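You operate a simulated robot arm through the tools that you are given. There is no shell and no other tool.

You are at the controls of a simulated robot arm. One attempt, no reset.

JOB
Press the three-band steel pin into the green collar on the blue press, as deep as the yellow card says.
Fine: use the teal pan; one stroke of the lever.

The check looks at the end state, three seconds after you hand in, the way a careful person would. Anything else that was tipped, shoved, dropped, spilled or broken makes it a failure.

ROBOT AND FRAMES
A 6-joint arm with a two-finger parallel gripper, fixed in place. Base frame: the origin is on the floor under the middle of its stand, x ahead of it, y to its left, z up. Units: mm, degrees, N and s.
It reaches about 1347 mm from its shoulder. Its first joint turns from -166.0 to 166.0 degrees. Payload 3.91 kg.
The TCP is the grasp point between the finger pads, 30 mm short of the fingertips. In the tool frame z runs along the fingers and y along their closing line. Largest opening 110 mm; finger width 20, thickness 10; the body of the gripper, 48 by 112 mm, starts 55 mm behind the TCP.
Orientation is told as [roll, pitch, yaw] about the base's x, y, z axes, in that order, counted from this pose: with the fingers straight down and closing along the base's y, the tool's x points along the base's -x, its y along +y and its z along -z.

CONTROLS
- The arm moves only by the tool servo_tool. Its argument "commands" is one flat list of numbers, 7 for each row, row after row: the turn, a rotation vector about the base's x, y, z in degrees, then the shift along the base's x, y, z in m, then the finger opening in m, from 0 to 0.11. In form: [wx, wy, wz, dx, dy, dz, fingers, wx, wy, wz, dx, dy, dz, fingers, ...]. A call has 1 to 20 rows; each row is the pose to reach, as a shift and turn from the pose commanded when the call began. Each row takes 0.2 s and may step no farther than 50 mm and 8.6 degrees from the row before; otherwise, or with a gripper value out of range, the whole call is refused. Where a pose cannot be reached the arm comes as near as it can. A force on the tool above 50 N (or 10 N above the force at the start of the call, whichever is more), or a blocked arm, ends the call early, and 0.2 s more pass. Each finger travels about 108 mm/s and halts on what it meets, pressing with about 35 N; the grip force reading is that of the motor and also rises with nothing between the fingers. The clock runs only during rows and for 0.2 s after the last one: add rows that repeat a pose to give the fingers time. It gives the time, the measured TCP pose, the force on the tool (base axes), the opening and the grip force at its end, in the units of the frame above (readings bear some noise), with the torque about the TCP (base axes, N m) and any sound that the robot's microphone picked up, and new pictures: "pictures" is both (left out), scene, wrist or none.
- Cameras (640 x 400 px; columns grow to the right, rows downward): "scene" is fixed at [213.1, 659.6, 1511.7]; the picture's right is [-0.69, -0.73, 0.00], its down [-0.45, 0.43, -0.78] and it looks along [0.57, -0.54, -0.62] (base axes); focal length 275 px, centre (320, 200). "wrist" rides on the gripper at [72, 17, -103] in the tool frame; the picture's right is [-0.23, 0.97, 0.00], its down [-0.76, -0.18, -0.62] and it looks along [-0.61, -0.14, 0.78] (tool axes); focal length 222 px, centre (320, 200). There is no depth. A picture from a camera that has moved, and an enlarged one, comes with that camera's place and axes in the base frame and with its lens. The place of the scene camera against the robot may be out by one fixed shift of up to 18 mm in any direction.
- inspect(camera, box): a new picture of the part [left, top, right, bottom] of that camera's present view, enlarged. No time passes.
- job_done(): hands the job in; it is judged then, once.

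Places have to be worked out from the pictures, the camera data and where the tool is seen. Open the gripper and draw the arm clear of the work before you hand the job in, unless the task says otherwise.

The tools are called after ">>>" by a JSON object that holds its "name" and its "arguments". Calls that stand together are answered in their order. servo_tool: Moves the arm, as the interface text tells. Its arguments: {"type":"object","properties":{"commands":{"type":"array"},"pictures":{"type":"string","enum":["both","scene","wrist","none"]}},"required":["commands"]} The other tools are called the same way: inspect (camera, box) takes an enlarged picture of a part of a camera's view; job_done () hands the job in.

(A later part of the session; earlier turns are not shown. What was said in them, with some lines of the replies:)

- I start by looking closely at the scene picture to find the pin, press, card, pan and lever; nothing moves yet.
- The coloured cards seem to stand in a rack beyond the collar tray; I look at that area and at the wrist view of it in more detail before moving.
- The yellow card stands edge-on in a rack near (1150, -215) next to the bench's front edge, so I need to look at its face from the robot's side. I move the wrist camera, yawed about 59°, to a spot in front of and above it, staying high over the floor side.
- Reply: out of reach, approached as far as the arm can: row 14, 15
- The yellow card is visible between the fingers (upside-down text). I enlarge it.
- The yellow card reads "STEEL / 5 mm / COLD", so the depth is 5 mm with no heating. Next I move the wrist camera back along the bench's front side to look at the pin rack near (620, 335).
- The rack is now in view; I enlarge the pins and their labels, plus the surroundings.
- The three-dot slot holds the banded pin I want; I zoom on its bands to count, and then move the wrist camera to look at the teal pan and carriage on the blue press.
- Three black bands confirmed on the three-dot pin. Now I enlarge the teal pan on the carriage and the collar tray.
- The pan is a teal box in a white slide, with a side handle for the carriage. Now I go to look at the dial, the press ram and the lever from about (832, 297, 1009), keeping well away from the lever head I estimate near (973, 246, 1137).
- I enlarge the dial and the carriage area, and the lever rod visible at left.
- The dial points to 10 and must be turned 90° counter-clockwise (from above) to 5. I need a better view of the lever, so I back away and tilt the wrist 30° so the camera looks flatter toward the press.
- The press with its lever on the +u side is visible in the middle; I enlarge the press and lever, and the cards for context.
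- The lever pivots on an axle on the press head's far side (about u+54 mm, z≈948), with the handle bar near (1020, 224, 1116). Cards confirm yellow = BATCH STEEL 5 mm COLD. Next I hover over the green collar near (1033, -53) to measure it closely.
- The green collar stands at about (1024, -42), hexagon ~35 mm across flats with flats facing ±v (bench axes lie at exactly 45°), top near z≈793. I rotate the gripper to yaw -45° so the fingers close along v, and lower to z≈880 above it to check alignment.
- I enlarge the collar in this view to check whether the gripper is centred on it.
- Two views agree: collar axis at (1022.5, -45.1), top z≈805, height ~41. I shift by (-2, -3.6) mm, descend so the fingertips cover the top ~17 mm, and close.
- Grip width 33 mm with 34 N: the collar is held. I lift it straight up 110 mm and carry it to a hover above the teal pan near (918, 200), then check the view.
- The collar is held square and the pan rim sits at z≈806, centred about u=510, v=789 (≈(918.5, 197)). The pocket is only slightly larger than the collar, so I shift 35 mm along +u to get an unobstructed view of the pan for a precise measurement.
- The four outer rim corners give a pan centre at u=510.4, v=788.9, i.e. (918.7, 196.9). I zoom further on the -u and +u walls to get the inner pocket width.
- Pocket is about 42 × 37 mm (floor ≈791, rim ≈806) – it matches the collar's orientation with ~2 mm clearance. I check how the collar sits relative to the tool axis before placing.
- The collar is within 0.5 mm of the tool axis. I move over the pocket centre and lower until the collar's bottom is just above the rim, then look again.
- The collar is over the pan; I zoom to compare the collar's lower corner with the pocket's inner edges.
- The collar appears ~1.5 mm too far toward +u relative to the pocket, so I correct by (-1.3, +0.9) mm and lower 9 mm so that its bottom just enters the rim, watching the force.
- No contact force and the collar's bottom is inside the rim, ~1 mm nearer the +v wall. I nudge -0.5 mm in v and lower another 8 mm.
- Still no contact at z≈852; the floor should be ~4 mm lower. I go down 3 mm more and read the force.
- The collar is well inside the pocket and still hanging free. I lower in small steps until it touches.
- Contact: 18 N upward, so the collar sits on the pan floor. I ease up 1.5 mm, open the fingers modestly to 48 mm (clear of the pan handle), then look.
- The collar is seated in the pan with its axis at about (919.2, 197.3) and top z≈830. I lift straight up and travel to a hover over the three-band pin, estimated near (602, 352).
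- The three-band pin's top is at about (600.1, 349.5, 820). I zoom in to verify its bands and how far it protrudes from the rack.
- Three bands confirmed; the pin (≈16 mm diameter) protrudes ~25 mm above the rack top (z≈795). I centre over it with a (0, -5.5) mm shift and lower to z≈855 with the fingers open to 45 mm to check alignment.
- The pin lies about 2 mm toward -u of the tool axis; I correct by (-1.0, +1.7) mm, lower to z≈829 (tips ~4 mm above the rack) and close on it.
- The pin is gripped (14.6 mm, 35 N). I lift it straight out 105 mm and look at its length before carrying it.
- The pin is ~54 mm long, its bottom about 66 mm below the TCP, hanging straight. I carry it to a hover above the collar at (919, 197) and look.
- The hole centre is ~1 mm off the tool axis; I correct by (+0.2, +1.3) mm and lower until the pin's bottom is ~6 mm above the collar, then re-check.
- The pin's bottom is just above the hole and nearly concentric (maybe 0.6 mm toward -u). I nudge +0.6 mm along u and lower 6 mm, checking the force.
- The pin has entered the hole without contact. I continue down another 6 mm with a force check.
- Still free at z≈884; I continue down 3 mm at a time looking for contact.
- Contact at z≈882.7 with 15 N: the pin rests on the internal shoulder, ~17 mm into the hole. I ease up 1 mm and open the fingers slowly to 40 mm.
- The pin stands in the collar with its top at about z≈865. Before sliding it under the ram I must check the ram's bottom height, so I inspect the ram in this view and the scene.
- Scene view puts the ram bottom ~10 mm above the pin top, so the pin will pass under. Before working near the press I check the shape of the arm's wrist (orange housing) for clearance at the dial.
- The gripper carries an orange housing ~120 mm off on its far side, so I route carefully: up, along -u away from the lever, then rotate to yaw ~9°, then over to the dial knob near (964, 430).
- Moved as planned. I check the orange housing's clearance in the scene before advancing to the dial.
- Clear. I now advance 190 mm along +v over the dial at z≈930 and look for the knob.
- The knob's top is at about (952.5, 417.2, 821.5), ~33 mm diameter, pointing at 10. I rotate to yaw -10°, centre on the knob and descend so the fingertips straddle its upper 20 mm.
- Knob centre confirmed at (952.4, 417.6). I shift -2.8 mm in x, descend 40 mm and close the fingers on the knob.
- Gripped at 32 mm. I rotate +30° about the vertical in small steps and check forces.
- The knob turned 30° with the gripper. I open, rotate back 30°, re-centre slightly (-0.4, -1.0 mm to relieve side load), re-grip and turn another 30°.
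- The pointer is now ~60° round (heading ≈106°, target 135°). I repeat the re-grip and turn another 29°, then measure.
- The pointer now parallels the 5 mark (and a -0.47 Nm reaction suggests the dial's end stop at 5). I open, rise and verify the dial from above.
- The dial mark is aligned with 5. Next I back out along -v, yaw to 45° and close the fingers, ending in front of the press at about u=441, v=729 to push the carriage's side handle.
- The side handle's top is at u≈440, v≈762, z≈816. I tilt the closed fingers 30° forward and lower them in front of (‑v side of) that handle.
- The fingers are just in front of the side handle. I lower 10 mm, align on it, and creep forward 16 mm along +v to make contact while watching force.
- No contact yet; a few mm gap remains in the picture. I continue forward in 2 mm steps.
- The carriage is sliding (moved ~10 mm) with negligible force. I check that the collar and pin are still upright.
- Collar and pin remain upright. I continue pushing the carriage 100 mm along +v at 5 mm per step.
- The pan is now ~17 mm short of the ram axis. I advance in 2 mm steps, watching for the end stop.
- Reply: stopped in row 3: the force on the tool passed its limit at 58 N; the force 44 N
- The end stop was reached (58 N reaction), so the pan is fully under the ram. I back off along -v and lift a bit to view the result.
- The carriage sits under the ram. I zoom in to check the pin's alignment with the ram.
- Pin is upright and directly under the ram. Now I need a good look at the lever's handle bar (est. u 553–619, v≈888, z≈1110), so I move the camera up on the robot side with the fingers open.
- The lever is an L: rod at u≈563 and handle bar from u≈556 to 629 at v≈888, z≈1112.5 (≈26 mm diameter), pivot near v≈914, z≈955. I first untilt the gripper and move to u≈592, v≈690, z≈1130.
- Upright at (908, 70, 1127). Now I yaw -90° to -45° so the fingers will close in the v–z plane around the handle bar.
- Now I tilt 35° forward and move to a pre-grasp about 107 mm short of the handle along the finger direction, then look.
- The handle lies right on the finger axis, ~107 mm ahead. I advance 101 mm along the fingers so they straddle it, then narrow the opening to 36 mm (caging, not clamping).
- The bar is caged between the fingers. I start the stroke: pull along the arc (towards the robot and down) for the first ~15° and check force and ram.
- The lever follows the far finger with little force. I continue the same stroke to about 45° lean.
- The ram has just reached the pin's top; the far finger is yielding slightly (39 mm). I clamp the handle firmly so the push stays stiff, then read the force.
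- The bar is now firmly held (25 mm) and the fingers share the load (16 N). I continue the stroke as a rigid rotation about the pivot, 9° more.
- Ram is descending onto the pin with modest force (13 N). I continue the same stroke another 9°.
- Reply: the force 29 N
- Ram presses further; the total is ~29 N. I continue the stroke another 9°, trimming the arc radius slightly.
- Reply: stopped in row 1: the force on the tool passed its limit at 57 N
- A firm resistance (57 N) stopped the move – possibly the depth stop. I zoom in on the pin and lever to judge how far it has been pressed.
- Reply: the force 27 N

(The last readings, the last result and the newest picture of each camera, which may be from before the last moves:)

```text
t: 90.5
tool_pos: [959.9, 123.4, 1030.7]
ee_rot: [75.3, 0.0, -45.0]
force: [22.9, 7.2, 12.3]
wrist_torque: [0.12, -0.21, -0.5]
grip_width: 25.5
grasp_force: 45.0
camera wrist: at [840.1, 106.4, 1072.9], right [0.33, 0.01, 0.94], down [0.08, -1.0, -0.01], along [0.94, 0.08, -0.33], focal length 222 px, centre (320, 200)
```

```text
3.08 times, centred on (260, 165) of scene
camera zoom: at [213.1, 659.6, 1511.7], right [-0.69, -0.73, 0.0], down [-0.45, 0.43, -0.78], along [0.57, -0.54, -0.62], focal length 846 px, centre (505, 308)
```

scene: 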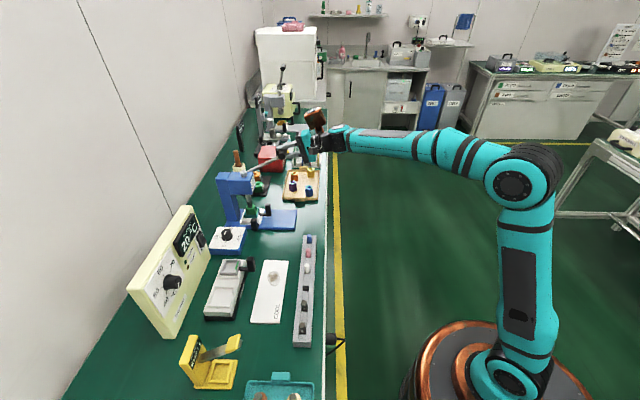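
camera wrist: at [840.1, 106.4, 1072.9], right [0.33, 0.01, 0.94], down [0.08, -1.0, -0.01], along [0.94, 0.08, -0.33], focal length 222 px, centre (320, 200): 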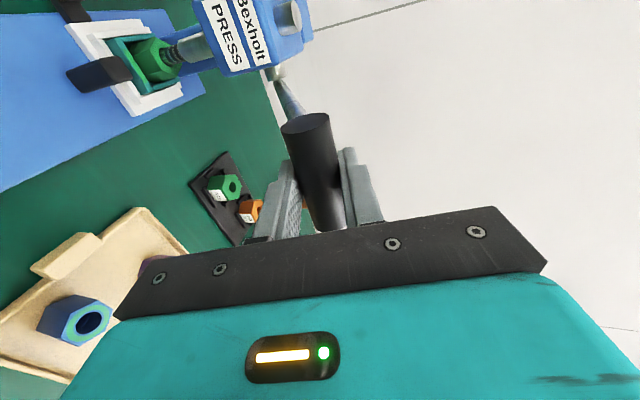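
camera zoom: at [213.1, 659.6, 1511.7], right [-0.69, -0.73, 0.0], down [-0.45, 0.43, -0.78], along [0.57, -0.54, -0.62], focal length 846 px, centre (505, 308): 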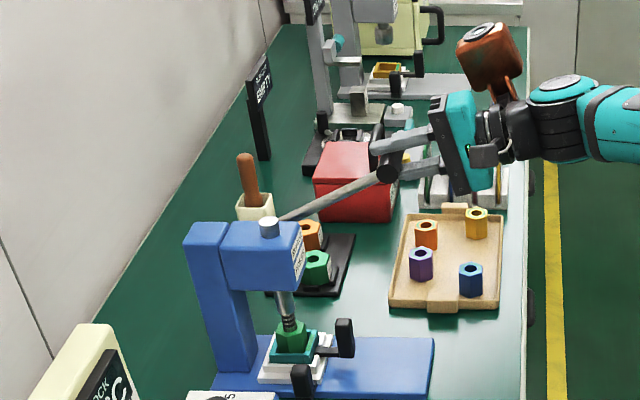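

The lever is at ~63° lean with a hard reaction. I zoom the wrist view on the pin between ram and collar to measure the remaining protrusion (it was ~35 mm before).

>>> {"name": "inspect", "arguments": {"camera": "wrist", "box": [120, 10, 240, 90]}}

>>> {"name": "inspect", "arguments": {"camera": "scene", "box": [245, 188, 275, 215]}}

```text
5.00 times, centred on (180, 50) of wrist
camera zoom: at [840.1, 106.4, 1072.9], right [0.33, 0.01, 0.94], down [0.08, -1.0, -0.01], along [0.94, 0.08, -0.33], focal length 1111 px, centre (1020, 950)
```

zoom: 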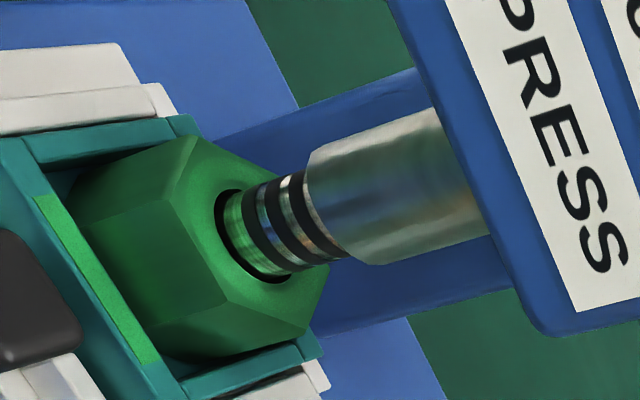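

```text
14.81 times, centred on (260, 202) of scene
camera zoom: at [213.1, 659.6, 1511.7], right [-0.69, -0.73, 0.0], down [-0.45, 0.43, -0.78], along [0.57, -0.54, -0.62], focal length 4072 px, centre (1209, 178)
```

zoom: 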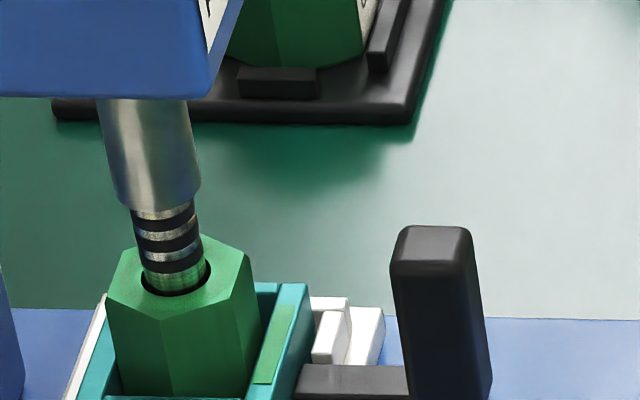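

>>> {"name": "inspect", "arguments": {"camera": "wrist", "box": [150, 30, 206, 65]}}

>>> {"name": "inspect", "arguments": {"camera": "scene", "box": [250, 193, 266, 213]}}

```text
11.43 times, centred on (178, 48) of wrist
camera zoom: at [840.1, 106.4, 1072.9], right [0.33, 0.01, 0.94], down [0.08, -1.0, -0.01], along [0.94, 0.08, -0.33], focal length 2538 px, centre (1943, 1943)
```

zoom: 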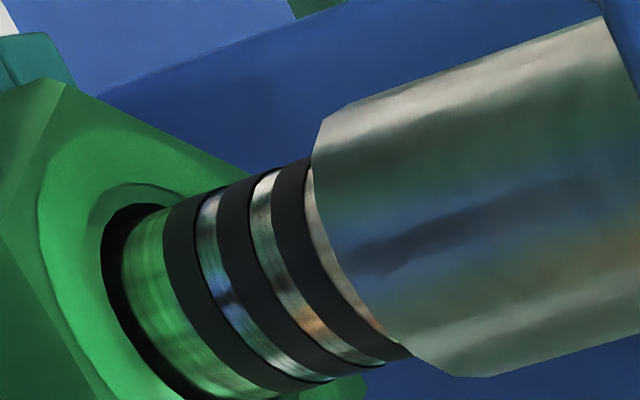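

```text
16.00 times, centred on (258, 203) of scene
camera zoom: at [213.1, 659.6, 1511.7], right [-0.69, -0.73, 0.0], down [-0.45, 0.43, -0.78], along [0.57, -0.54, -0.62], focal length 4398 px, centre (1312, 152)
```

zoom: 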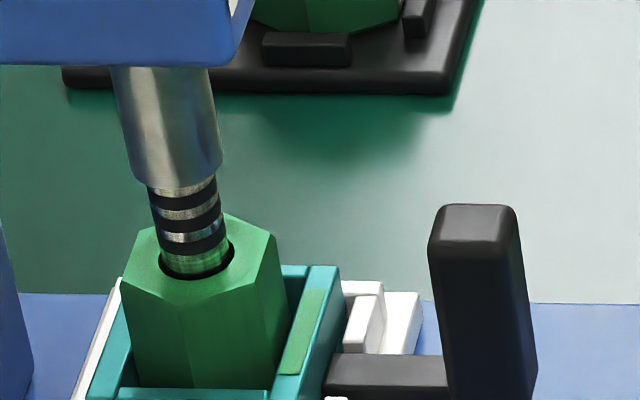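

Comparing band heights (before ≈857.5/850.6/842.8, now ≈853/845/838) the pin has gone in ~5 mm, matching the dial stop. I push gently ~1.5° further to confirm it is the hard stop.

>>> {"name": "servo_tool", "arguments": {"commands": [0.35, -0.35, 0, -0.00047, -0.00047, -0.0013, 0.005, 0.7, -0.7, 0, -0.00093, -0.00093, -0.0026, 0.005, 1.06, -1.06, 0, -0.0014, -0.0014, -0.0039, 0.005], "pictures": "none"}}

>>> {"name": "inspect", "arguments": {"camera": "scene", "box": [250, 193, 266, 213]}}

```text
t: 91.2
tool_pos: [957.6, 122.5, 1030.7]
ee_rot: [76.5, 0.0, -45.3]
force: [20.6, 7.3, 7.7]
wrist_torque: [0.27, -0.06, 0.06]
grip_width: 25.4
grasp_force: 45.2
stopped in row 3: the force on the tool passed its limit at 52 N (the readings are from after the stop); the commanded pose is now the measured one
```

```text
16.00 times, centred on (258, 203) of scene
camera zoom: at [213.1, 659.6, 1511.7], right [-0.69, -0.73, 0.0], down [-0.45, 0.43, -0.78], along [0.57, -0.54, -0.62], focal length 4398 px, centre (1312, 152)
```

zoom: 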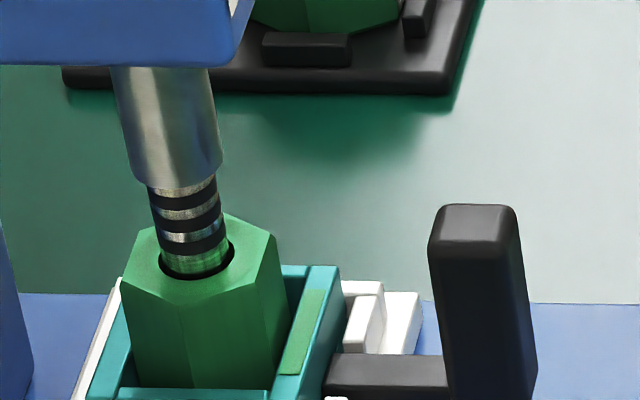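

The ram did not move any further while the force jumped to 52 N: the depth stop is reached, the stroke is complete. I now guide the lever back up along its arc, still holding it, for the first 30°.

>>> {"name": "servo_tool", "arguments": {"commands": [-2.83, 2.83, 0, 0.00502, 0.00502, 0.0127, 0.005, -5.66, 5.66, 0, 0.01082, 0.01082, 0.0247, 0.005, -8.49, 8.49, 0, 0.01733, 0.01733, 0.036, 0.005, -11.31, 11.31, 0, 0.02454, 0.02454, 0.0464, 0.005, -14.14, 14.14, 0, 0.03232, 0.03232, 0.0559, 0.005, -16.97, 16.97, 0, 0.04066, 0.04066, 0.0645, 0.005], "pictures": "both"}}

>>> {"name": "inspect", "arguments": {"camera": "scene", "box": [250, 185, 274, 213]}}

>>> {"name": "inspect", "arguments": {"camera": "scene", "box": [210, 90, 310, 230]}}

```text
t: 92.5
tool_pos: [998.2, 163.6, 1095.9]
ee_rot: [52.4, -0.1, -45.1]
force: [4.7, -7.4, 8.6]
wrist_torque: [0.07, -0.5, -0.28]
grip_width: 25.1
grasp_force: 45.2
camera wrist: at [895.8, 163.3, 1171.7], right [0.58, 0.26, 0.77], down [0.11, -0.96, 0.24], along [0.81, -0.05, -0.59], focal length 222 px, centre (320, 200)
```

scene: 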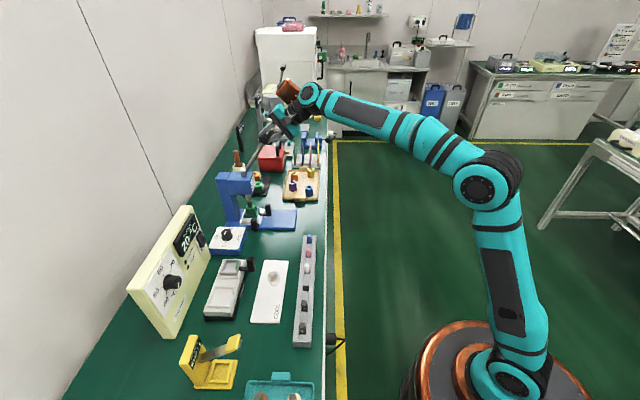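
wrist: 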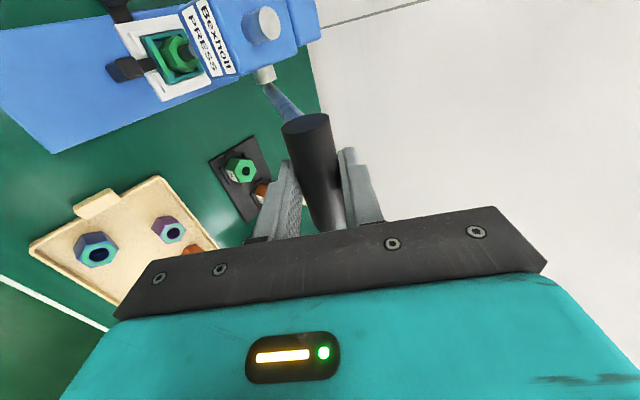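

```text
14.29 times, centred on (262, 199) of scene
camera zoom: at [213.1, 659.6, 1511.7], right [-0.69, -0.73, 0.0], down [-0.45, 0.43, -0.78], along [0.57, -0.54, -0.62], focal length 3926 px, centre (1149, 214)
```

zoom: 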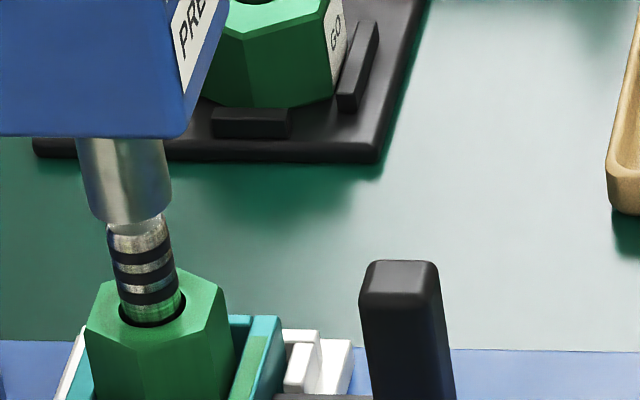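

```text
2.86 times, centred on (260, 160) of scene
camera zoom: at [213.1, 659.6, 1511.7], right [-0.69, -0.73, 0.0], down [-0.45, 0.43, -0.78], along [0.57, -0.54, -0.62], focal length 785 px, centre (491, 314)
```

zoom: 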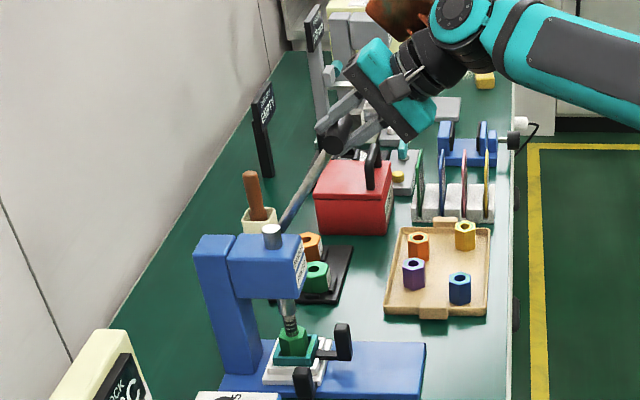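

The ram lifts off and the pin stays pressed in. I return the lever the rest of the way to its original ~10° lean.

>>> {"name": "servo_tool", "arguments": {"commands": [-2.83, 2.83, 0, 0.00891, 0.00891, 0.0074, 0.005, -5.66, 5.66, 0, 0.01817, 0.01817, 0.0137, 0.005, -8.49, 8.49, 0, 0.02779, 0.02779, 0.0189, 0.005, -11.31, 11.31, 0, 0.03769, 0.03769, 0.0229, 0.005, -12.87, 12.87, 0, 0.0428, 0.0428, 0.0244, 0.005], "pictures": "both"}}

>>> {"name": "inspect", "arguments": {"camera": "scene", "box": [210, 90, 310, 230]}}

>>> {"name": "inspect", "arguments": {"camera": "wrist", "box": [200, 20, 420, 240]}}

```text
t: 93.8
tool_pos: [1039.6, 204.9, 1120.9]
ee_rot: [34.2, -0.1, -44.9]
force: [-6.9, -17.4, 21.9]
wrist_torque: [0.14, 0.15, 0.11]
grip_width: 25.0
grasp_force: 44.8
camera wrist: at [956.5, 224.5, 1215.9], right [0.73, 0.41, 0.55], down [0.19, -0.89, 0.42], along [0.66, -0.2, -0.72], focal length 222 px, centre (320, 200)
```

scene: 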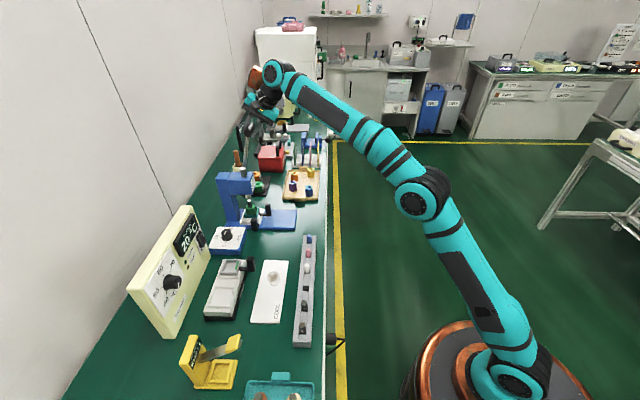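
wrist: 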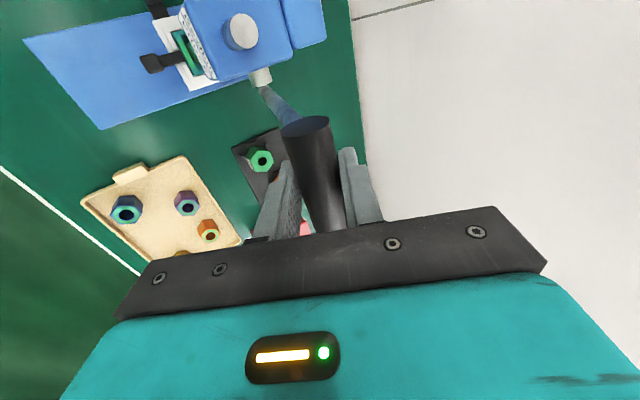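

```text
2.86 times, centred on (260, 160) of scene
camera zoom: at [213.1, 659.6, 1511.7], right [-0.69, -0.73, 0.0], down [-0.45, 0.43, -0.78], along [0.57, -0.54, -0.62], focal length 785 px, centre (491, 314)
```

zoom: 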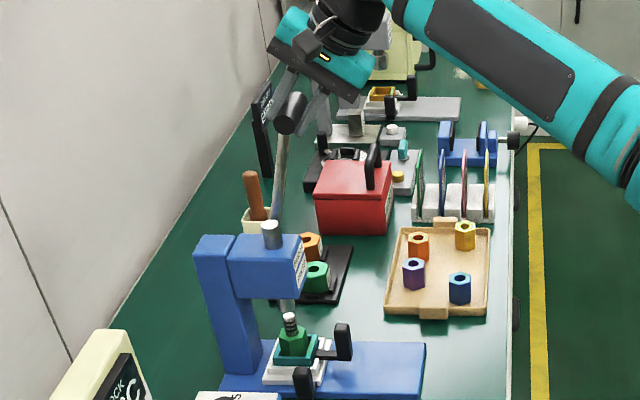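

```text
1.82 times, centred on (310, 130) of wrist
camera zoom: at [956.5, 224.5, 1215.9], right [0.73, 0.41, 0.55], down [0.19, -0.89, 0.42], along [0.66, -0.2, -0.72], focal length 404 px, centre (338, 327)
```

zoom: 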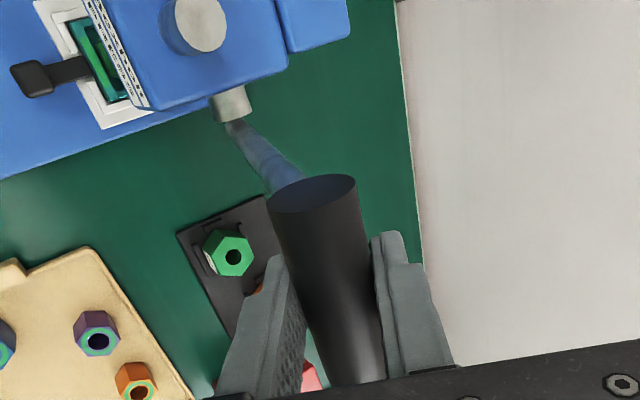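

The lever is back upright. I open the fingers and retreat straight back along the finger direction.

>>> {"name": "servo_tool", "arguments": {"commands": [0, 0, 0, 0, 0, 0, 0.035, 0, 0, 0, 0, 0, 0, 0.055, 0, 0, 0, 0, 0, 0, 0.07, 0, 0, 0, -0.008, -0.008, 0.0165, 0.07, 0, 0, 0, -0.02, -0.02, 0.0416, 0.07, 0, 0, 0, -0.034, -0.034, 0.0707, 0.07, 0, 0, 0, -0.046, -0.046, 0.0957, 0.07], "pictures": "both"}}

>>> {"name": "inspect", "arguments": {"camera": "scene", "box": [210, 90, 310, 230]}}

>>> {"name": "inspect", "arguments": {"camera": "scene", "box": [250, 185, 274, 213]}}

```text
t: 95.3
tool_pos: [996.6, 159.6, 1214.3]
ee_rot: [34.1, -0.1, -45.0]
force: [0.0, -0.3, 0.1]
wrist_torque: [0.02, 0.01, 0.0]
grip_width: 69.9
grasp_force: 0.1
camera wrist: at [911.9, 179.5, 1308.2], right [0.73, 0.41, 0.55], down [0.19, -0.89, 0.42], along [0.66, -0.2, -0.73], focal length 222 px, centre (320, 200)
```

scene: 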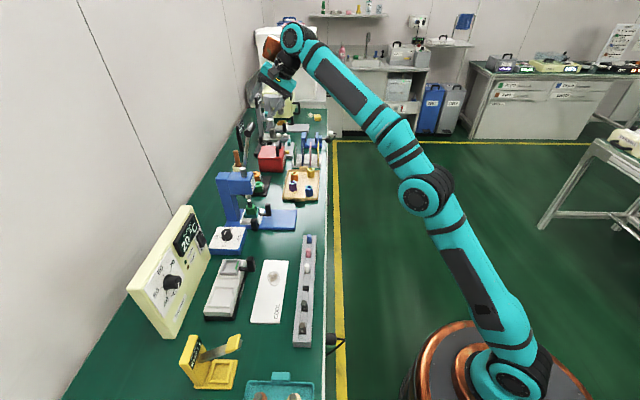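
wrist: 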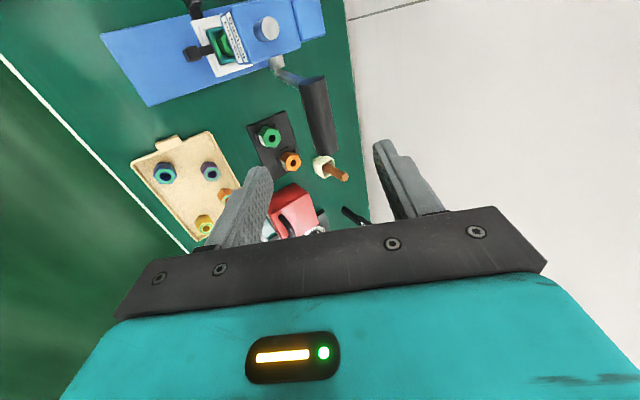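

```text
2.86 times, centred on (260, 160) of scene
camera zoom: at [213.1, 659.6, 1511.7], right [-0.69, -0.73, 0.0], down [-0.45, 0.43, -0.78], along [0.57, -0.54, -0.62], focal length 785 px, centre (491, 314)
```

zoom: 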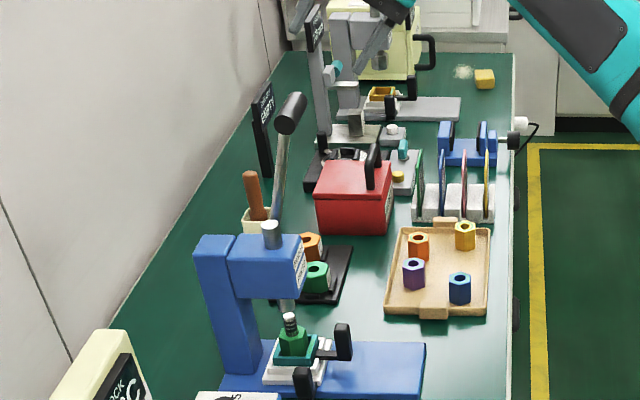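

```text
14.29 times, centred on (262, 199) of scene
camera zoom: at [213.1, 659.6, 1511.7], right [-0.69, -0.73, 0.0], down [-0.45, 0.43, -0.78], along [0.57, -0.54, -0.62], focal length 3926 px, centre (1149, 214)
```

zoom: 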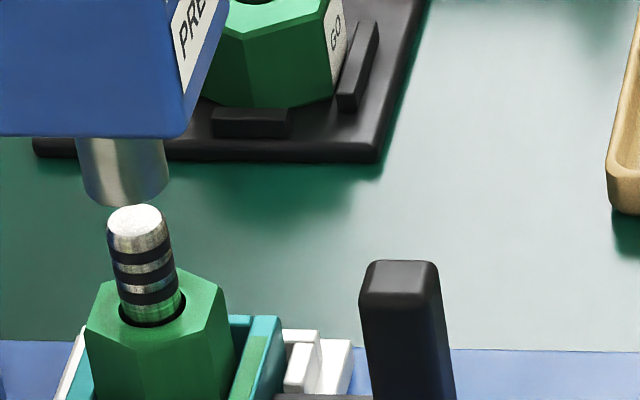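

Pin is pressed (protrusion now ~30 mm versus ~35 mm before), lever upright, nothing else moved. I withdraw the arm back over the floor and untilt it.

>>> {"name": "servo_tool", "arguments": {"commands": [-3.4, 3.4, 0, -0.035, -0.01, 0.01, 0.08, -6.8, 6.8, 0, -0.075, -0.02, 0.02, 0.09, -10.2, 10.2, 0, -0.118, -0.03, 0.03, 0.1, -13.6, 13.6, 0, -0.163, -0.04, 0.035, 0.11, -17, 17, 0, -0.21, -0.05, 0.035, 0.11, -20.4, 20.4, 0, -0.256, -0.055, 0.035, 0.11, -24.1, 24.1, 0, -0.3, -0.06, 0.035, 0.11, -24.1, 24.1, 0, -0.345, -0.06, 0.035, 0.11, -24.1, 24.1, 0, -0.39, -0.06, 0.035, 0.11], "pictures": "both"}}

>>> {"name": "inspect", "arguments": {"camera": "scene", "box": [190, 90, 350, 250]}}

>>> {"name": "inspect", "arguments": {"camera": "scene", "box": [150, 220, 350, 400]}}

>>> {"name": "inspect", "arguments": {"camera": "scene", "box": [250, 185, 274, 213]}}

```text
t: 97.3
tool_pos: [606.8, 100.6, 1250.6]
ee_rot: [0.2, -0.1, -44.9]
force: [0.3, 0.4, -1.4]
wrist_torque: [-0.01, 0.06, 0.04]
grip_width: 110.3
grasp_force: 0.0
camera wrist: at [565.4, 163.0, 1352.3], right [0.85, 0.53, 0.0], down [0.41, -0.66, 0.62], along [0.33, -0.53, -0.78], focal length 222 px, centre (320, 200)
```

scene: 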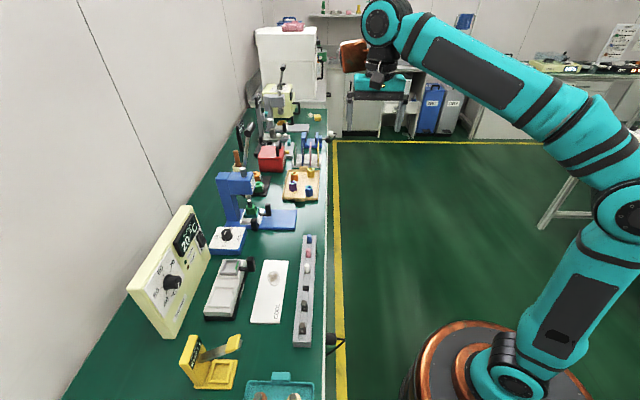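
wrist: 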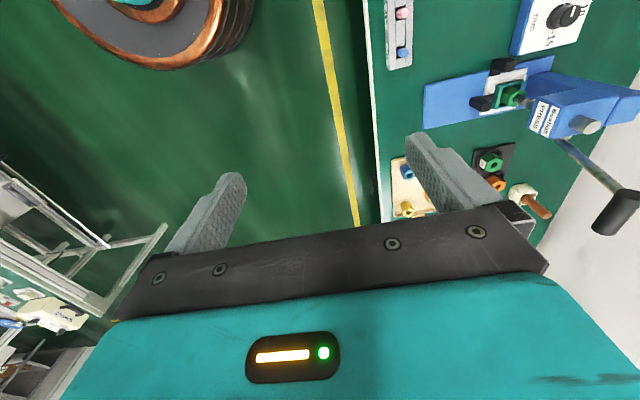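

```text
2.50 times, centred on (270, 170) of scene
camera zoom: at [213.1, 659.6, 1511.7], right [-0.69, -0.73, 0.0], down [-0.45, 0.43, -0.78], along [0.57, -0.54, -0.62], focal length 687 px, centre (445, 275)
```

zoom: 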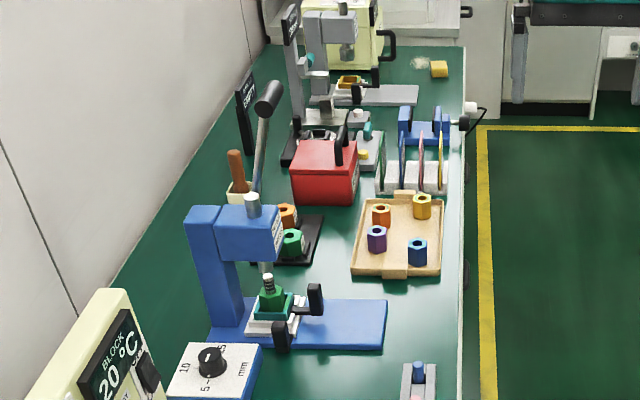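

```text
2.22 times, centred on (250, 310) of scene
camera zoom: at [213.1, 659.6, 1511.7], right [-0.69, -0.73, 0.0], down [-0.45, 0.43, -0.78], along [0.57, -0.54, -0.62], focal length 611 px, centre (476, -44)
```

zoom: 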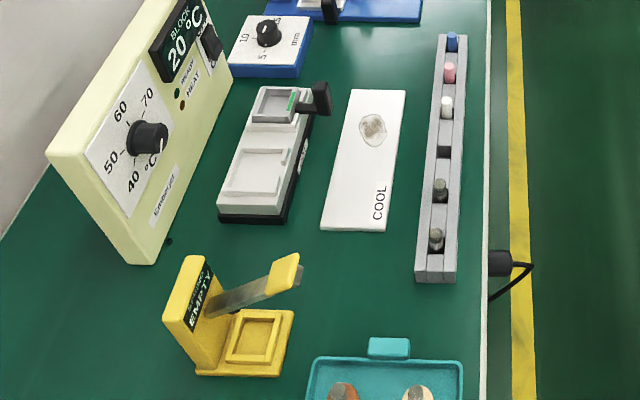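

```text
14.29 times, centred on (262, 199) of scene
camera zoom: at [213.1, 659.6, 1511.7], right [-0.69, -0.73, 0.0], down [-0.45, 0.43, -0.78], along [0.57, -0.54, -0.62], focal length 3926 px, centre (1149, 214)
```

zoom: 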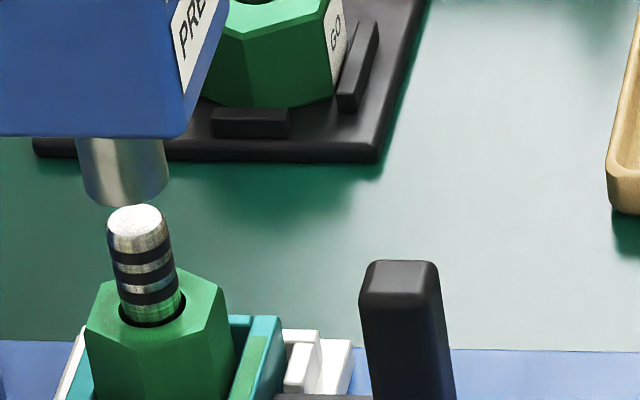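

Everything else is in place. As a last check I measure the pin top and hole positions at higher magnification to confirm the ~5 mm travel.

>>> {"name": "inspect", "arguments": {"camera": "scene", "box": [254, 196, 266, 210]}}

>>> {"name": "inspect", "arguments": {"camera": "wrist", "box": [480, 75, 560, 125]}}

```text
16.00 times, centred on (260, 203) of scene
camera zoom: at [213.1, 659.6, 1511.7], right [-0.69, -0.73, 0.0], down [-0.45, 0.43, -0.78], along [0.57, -0.54, -0.62], focal length 4398 px, centre (1280, 152)
```

zoom: 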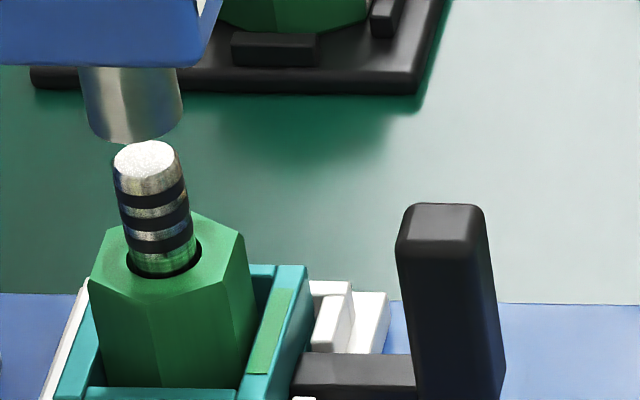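

```text
8.00 times, centred on (520, 100) of wrist
camera zoom: at [565.4, 163.0, 1352.3], right [0.85, 0.53, 0.0], down [0.41, -0.66, 0.62], along [0.33, -0.53, -0.78], focal length 1777 px, centre (-1280, 1000)
```

zoom: 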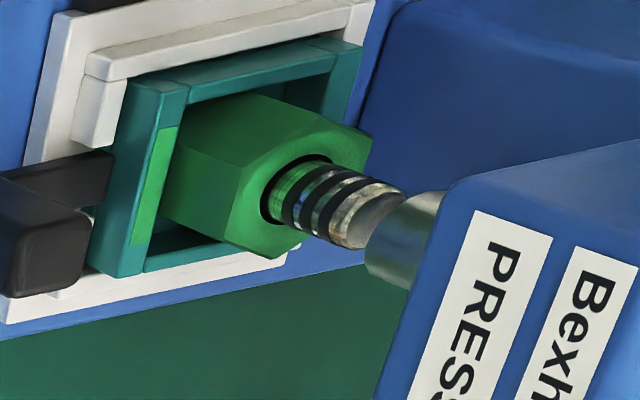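

Using the same edge references before and after, the protrusion went from ~36 mm to ~31 mm: a 5 mm press, as the yellow card demands. The dial is at 5, the lever is back up, the gripper is open and the arm is clear, so I hand the job in.

>>> {"name": "job_done", "arguments": {}}

```text
The job is handed in.
```

I pressed the three-band steel pin about 5 mm into the green collar on the blue press, as the yellow card says ("STEEL / 5 mm / COLD"), and handed the job in.

- **Depth:** I turned the depth dial from 10 to 5. During the stroke the lever met a firm stop, and the ram went no further when I pushed again. From the pictures, the pin stands about 31 mm above the collar now, against about 36 mm before, so roughly 5 mm. That figure is read from pictures and could be off by about a millimetre.
- **Teal pan and stroke:** The collar sits in the teal pan, and I pulled the lever once and guided it back up. No heat was used, since the card says cold.
- **End state:** The pan carriage is still pushed in under the ram; I did not slide it back to the front. The lever is back close to where it started. The gripper is open and the arm is well clear of the bench. In the last pictures nothing else looked tipped, moved or dropped.
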